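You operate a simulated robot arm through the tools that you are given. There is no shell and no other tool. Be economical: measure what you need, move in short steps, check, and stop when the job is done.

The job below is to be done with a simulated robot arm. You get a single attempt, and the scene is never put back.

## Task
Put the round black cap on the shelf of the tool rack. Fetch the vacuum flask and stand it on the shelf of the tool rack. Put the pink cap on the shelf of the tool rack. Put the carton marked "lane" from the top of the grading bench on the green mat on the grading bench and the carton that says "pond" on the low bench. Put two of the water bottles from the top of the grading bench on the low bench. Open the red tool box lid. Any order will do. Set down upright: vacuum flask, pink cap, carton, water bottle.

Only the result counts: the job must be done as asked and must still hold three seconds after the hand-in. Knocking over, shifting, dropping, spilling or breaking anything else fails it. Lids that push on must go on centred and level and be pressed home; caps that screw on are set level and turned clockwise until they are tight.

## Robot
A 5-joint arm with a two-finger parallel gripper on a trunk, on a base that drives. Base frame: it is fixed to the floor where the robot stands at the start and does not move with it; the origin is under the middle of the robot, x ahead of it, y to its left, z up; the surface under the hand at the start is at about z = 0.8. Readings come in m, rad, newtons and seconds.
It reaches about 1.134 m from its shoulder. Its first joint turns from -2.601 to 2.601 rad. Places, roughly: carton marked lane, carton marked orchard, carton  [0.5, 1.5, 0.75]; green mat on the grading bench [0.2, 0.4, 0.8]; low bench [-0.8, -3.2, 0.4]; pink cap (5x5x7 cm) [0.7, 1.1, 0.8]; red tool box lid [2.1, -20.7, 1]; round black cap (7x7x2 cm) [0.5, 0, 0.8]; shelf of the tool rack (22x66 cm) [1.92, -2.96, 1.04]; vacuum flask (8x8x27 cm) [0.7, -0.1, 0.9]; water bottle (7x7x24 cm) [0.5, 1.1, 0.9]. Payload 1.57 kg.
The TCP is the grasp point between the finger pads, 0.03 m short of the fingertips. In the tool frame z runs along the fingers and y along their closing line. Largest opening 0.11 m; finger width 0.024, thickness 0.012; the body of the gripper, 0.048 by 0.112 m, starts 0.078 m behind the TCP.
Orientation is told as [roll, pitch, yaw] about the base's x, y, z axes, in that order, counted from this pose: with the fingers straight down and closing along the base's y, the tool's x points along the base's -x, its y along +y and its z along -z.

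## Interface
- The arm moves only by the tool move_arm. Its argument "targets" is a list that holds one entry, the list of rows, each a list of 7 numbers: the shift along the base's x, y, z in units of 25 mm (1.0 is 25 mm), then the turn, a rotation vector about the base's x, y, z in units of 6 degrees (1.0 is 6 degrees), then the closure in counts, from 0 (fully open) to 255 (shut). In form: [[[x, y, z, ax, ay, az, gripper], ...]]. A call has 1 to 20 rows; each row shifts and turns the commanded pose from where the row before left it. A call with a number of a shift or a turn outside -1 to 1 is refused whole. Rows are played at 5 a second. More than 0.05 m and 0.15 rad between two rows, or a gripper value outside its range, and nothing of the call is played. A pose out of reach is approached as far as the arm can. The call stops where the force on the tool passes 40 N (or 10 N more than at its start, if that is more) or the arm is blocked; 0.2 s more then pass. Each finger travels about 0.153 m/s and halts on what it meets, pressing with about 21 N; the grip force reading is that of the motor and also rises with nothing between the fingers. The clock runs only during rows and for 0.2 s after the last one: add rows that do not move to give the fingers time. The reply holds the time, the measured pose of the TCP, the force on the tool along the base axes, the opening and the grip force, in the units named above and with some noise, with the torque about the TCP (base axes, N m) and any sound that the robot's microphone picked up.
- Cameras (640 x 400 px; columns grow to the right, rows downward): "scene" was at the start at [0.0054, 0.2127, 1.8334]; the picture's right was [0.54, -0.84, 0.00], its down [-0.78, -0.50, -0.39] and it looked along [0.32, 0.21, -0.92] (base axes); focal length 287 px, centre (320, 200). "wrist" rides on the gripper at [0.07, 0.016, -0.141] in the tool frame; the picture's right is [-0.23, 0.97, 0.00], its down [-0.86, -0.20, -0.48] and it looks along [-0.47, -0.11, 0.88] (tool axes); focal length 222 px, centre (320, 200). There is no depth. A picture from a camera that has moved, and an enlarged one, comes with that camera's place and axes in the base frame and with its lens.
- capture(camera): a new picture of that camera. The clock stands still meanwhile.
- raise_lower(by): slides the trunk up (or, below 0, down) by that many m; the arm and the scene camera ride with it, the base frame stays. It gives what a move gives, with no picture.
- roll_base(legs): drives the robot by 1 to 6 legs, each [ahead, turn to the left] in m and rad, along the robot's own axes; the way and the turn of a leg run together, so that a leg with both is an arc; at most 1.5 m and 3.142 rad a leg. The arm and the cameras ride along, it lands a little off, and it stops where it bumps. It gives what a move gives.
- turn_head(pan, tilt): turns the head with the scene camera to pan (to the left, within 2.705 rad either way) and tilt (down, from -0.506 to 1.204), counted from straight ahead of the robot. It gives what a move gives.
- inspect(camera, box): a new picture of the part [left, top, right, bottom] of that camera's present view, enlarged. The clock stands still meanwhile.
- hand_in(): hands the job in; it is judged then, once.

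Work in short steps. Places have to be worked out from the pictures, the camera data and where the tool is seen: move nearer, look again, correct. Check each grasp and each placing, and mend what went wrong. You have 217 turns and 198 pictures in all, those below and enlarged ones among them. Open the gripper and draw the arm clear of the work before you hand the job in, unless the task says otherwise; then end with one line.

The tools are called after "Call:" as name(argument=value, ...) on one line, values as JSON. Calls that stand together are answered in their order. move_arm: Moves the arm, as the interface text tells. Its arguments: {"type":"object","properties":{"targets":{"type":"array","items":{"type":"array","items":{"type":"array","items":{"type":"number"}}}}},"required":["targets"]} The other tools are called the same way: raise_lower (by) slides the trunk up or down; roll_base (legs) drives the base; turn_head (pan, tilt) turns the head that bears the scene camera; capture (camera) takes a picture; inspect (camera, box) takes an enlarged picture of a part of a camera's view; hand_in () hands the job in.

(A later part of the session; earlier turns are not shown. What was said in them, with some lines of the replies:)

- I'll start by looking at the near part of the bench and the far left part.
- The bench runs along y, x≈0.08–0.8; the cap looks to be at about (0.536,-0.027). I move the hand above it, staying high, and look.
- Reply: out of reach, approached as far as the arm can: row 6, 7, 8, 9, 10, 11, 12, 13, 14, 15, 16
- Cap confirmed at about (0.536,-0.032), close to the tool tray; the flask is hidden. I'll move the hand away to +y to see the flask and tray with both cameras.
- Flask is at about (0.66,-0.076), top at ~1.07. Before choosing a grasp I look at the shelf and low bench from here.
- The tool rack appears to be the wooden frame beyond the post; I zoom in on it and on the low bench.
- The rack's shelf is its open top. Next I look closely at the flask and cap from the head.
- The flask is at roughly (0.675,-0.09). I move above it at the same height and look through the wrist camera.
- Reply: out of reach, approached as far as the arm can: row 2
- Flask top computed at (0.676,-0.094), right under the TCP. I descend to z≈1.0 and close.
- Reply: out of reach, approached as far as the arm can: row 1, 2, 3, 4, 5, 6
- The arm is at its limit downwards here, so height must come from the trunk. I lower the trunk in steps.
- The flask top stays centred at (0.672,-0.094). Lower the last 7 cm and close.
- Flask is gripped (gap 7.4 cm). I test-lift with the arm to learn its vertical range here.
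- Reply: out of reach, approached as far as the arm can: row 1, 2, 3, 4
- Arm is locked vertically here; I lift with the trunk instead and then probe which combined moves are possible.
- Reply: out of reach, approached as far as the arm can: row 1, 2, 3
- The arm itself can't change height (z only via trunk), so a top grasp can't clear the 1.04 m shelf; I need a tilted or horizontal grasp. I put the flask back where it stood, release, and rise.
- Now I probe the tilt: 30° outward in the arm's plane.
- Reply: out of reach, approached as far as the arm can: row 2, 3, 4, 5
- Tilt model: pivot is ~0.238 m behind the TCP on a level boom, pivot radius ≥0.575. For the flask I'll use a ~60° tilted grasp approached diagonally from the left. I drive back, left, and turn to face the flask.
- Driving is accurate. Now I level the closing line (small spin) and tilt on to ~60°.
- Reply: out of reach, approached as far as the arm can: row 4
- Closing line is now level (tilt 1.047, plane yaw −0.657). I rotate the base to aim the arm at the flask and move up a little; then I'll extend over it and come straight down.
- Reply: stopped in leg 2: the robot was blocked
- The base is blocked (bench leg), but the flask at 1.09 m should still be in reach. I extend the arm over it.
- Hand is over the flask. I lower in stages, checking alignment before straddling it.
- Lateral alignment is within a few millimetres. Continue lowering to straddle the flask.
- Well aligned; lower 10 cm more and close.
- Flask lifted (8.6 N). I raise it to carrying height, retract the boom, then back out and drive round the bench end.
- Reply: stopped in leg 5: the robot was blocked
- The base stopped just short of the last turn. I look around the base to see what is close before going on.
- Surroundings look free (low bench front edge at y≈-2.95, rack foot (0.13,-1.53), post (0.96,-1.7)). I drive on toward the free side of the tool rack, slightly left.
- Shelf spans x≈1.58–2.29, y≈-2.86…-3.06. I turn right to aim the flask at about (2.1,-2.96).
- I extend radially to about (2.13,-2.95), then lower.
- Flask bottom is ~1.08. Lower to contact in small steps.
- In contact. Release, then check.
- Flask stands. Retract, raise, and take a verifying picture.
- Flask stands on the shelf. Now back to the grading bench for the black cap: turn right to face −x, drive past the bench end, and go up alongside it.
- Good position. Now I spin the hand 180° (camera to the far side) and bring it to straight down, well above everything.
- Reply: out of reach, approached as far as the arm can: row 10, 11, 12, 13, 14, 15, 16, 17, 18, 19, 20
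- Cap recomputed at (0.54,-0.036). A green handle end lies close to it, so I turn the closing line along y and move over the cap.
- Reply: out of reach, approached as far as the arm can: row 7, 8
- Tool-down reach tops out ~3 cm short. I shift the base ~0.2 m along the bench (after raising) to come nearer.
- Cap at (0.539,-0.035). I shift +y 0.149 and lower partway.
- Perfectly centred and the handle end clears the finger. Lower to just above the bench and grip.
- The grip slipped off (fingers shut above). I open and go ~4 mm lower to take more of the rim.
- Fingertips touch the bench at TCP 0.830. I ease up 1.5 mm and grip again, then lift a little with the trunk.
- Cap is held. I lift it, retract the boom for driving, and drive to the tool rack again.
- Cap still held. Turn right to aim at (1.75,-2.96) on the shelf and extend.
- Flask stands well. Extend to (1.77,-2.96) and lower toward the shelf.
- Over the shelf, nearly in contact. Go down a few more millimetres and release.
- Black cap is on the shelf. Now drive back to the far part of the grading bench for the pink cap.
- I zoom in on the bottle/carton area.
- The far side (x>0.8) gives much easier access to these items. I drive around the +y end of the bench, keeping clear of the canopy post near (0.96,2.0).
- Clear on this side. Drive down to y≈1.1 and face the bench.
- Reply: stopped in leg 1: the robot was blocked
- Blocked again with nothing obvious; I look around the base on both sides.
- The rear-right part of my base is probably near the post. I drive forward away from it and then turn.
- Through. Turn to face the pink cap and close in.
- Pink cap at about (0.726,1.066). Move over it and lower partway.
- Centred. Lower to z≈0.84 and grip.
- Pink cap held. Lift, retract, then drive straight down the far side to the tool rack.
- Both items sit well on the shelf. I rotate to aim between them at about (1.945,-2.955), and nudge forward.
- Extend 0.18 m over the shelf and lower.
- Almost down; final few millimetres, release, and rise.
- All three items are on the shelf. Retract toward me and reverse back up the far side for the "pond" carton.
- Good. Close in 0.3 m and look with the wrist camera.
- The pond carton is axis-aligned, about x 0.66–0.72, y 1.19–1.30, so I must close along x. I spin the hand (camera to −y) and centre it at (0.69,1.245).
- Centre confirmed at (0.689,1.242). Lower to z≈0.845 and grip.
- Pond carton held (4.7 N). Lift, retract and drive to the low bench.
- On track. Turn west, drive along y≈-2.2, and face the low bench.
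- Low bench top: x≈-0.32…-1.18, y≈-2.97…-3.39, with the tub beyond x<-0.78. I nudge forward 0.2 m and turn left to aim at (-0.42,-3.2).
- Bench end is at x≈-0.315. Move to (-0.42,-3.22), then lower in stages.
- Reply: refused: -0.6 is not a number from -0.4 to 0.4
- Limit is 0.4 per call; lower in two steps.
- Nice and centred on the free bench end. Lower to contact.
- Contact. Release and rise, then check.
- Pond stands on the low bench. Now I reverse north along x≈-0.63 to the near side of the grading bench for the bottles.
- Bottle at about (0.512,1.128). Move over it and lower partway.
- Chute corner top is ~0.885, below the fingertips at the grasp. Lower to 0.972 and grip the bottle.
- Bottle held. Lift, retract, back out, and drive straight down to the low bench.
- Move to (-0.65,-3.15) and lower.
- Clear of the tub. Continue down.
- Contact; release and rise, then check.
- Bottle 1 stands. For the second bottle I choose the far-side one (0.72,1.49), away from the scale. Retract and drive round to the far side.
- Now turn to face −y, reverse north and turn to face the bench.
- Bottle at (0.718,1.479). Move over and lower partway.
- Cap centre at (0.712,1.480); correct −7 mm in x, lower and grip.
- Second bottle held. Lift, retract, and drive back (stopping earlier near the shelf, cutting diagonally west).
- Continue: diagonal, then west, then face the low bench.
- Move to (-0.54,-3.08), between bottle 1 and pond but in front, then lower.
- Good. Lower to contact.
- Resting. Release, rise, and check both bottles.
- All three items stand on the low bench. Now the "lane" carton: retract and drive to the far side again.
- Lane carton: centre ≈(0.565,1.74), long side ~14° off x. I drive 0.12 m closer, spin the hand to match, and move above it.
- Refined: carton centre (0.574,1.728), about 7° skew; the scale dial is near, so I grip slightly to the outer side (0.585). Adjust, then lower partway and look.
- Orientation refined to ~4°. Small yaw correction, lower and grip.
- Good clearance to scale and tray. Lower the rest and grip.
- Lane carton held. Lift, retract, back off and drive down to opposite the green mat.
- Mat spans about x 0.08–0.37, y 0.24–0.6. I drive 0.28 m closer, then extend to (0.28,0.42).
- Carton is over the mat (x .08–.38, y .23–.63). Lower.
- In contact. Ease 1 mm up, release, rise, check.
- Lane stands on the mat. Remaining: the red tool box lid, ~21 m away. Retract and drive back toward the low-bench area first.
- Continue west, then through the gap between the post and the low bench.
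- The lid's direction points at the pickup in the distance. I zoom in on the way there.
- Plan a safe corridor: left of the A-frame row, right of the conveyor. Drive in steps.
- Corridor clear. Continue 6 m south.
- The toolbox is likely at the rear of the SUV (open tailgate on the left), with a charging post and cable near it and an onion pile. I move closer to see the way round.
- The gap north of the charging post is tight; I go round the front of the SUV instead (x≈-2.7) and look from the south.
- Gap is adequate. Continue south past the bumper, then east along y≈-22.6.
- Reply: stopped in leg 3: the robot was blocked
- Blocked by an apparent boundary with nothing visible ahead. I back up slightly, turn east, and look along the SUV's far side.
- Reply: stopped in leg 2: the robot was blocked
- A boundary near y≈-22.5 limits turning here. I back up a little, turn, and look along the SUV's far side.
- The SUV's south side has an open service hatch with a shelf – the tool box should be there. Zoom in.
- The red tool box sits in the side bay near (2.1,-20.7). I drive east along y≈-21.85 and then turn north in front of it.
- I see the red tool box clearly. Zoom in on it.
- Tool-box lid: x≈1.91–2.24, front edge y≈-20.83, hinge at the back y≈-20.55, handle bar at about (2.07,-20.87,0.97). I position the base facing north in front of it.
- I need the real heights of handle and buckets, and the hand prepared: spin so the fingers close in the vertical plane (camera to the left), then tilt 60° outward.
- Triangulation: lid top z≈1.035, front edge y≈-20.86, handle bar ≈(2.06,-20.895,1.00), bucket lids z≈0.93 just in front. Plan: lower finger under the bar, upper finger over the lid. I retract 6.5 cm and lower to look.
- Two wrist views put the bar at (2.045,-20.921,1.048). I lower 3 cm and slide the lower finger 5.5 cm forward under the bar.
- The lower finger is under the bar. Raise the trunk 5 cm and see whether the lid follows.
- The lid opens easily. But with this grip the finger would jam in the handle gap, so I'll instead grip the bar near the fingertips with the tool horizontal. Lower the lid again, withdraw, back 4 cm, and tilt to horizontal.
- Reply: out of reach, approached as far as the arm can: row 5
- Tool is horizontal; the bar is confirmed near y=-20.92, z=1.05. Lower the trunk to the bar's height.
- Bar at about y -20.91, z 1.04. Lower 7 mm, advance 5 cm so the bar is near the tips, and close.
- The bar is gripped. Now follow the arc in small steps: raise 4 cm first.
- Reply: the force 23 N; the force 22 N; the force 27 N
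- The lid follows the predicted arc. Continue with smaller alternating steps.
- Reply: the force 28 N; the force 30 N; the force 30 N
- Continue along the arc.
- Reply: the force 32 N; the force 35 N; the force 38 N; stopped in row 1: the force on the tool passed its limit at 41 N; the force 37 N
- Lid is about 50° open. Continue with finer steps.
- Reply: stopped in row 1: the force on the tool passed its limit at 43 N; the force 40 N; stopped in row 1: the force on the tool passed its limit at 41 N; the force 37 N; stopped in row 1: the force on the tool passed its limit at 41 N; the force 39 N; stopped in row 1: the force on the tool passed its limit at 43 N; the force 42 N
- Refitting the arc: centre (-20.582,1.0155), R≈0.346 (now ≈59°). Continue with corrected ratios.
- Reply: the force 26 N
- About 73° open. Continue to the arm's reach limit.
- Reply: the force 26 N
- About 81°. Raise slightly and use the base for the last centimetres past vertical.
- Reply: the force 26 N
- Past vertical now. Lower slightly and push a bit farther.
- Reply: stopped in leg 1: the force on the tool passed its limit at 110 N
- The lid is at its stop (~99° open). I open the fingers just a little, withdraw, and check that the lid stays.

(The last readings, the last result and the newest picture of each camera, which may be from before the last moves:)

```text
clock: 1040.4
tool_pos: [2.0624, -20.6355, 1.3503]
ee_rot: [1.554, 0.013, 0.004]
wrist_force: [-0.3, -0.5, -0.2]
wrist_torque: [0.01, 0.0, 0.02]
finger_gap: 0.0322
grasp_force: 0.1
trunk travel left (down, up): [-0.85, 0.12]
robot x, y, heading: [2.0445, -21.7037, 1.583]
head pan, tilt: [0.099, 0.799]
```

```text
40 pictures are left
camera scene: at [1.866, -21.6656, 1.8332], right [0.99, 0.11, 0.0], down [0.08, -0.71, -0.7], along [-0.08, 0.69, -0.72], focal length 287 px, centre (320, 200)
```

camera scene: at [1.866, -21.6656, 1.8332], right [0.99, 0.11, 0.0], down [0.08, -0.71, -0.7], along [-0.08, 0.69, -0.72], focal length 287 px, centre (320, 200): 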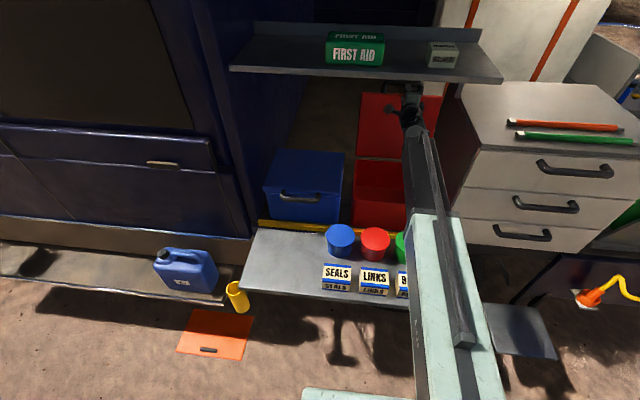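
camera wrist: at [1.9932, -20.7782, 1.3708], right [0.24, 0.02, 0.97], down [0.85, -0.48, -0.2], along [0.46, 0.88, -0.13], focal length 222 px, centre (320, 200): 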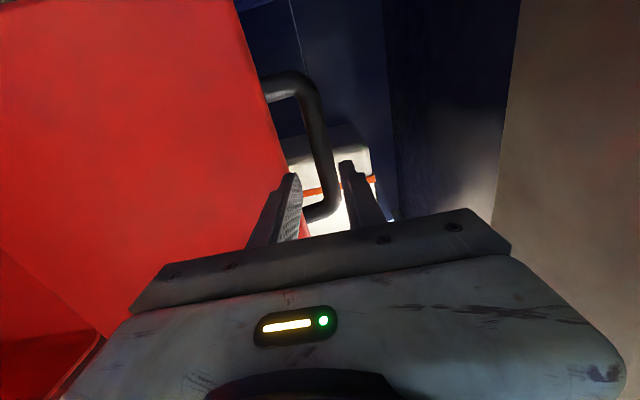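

The lid stays open. Withdraw the arm fully, open the gripper, and back the base off.

Call:
move_arm(targets=[[[0, -1, 0, 0, 0, 0, 150], [0, -1, 0, 0, 0, 0, 100], [0, -1, 0, 0, 0, 0, 50], [0, -1, 0, 0, 0, 0, 0], [0, -1, 0, 0, 0, 0, 0], [0, -1, 0, 0, 0, 0, 0], [0, -1, 0, 0, 0, 0, 0], [0, -1, 0, 0, 0, 0, 0], [0, -1, 0, 0, 0, 0, 0]]])

Call:
roll_base(legs=[[-0.15, 0]])

Call:
turn_head(pan=0.0, tilt=0.7)

Call:
capture(camera="scene")

Call:
capture(camera="wrist")

```text
clock: 1042.4
tool_pos: [2.0619, -20.8626, 1.35]
ee_rot: [1.552, 0.013, 0.003]
wrist_force: [0.2, -0.3, -0.2]
wrist_torque: [0.0, 0.0, 0.01]
finger_gap: 0.1098
grasp_force: 0.1
trunk travel left (down, up): [-0.85, 0.12]
robot x, y, heading: [2.0434, -21.702, 1.586]
head pan, tilt: [0.099, 0.799]
```

```text
clock: 1043.8
tool_pos: [2.0668, -21.0152, 1.3491]
ee_rot: [1.553, 0.012, -0.002]
wrist_force: [0.5, 0.1, 0.3]
wrist_torque: [0.03, -0.04, 0.04]
finger_gap: 0.1102
grasp_force: 0.0
trunk travel left (down, up): [-0.85, 0.12]
robot x, y, heading: [2.0434, -21.8547, 1.587]
head pan, tilt: [0.099, 0.799]
```

```text
clock: 1044.5
tool_pos: [2.067, -21.0156, 1.3514]
ee_rot: [1.553, 0.011, -0.001]
wrist_force: [0.5, 0.9, -0.1]
wrist_torque: [-0.02, 0.0, 0.04]
finger_gap: 0.1099
grasp_force: 0.0
trunk travel left (down, up): [-0.85, 0.12]
robot x, y, heading: [2.0443, -21.855, 1.582]
head pan, tilt: [0.0, 0.7]
```

```text
39 pictures are left
camera scene: at [1.876, -21.8142, 1.8414], right [1.0, 0.01, 0.0], down [0.01, -0.64, -0.76], along [-0.01, 0.76, -0.64], focal length 287 px, centre (320, 200)
```

scene: 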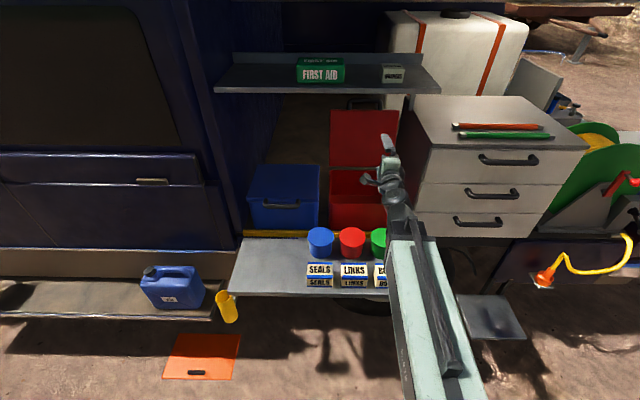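

```text
38 pictures are left
camera wrist: at [1.9967, -21.1563, 1.3704], right [0.24, 0.02, 0.97], down [0.85, -0.48, -0.2], along [0.47, 0.88, -0.13], focal length 222 px, centre (320, 200)
```

wrist: 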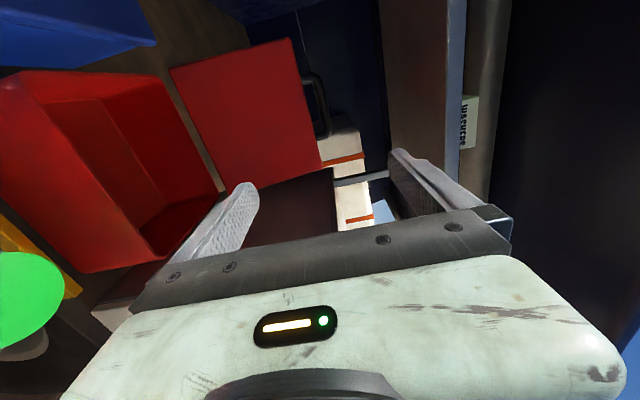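

The lid stays open, the gripper is open and the arm is clear. The other items were checked after each placing, so I hand in.

Call:
hand_in()

```text
The job is handed in.
```

The job is handed in. The flask, black cap and pink cap are on the tool-rack shelf, and the pond carton and two water bottles are on the low bench. The lane carton is on the green mat, and the red tool box lid is open and staying open; each placing was checked with the cameras as I made it.
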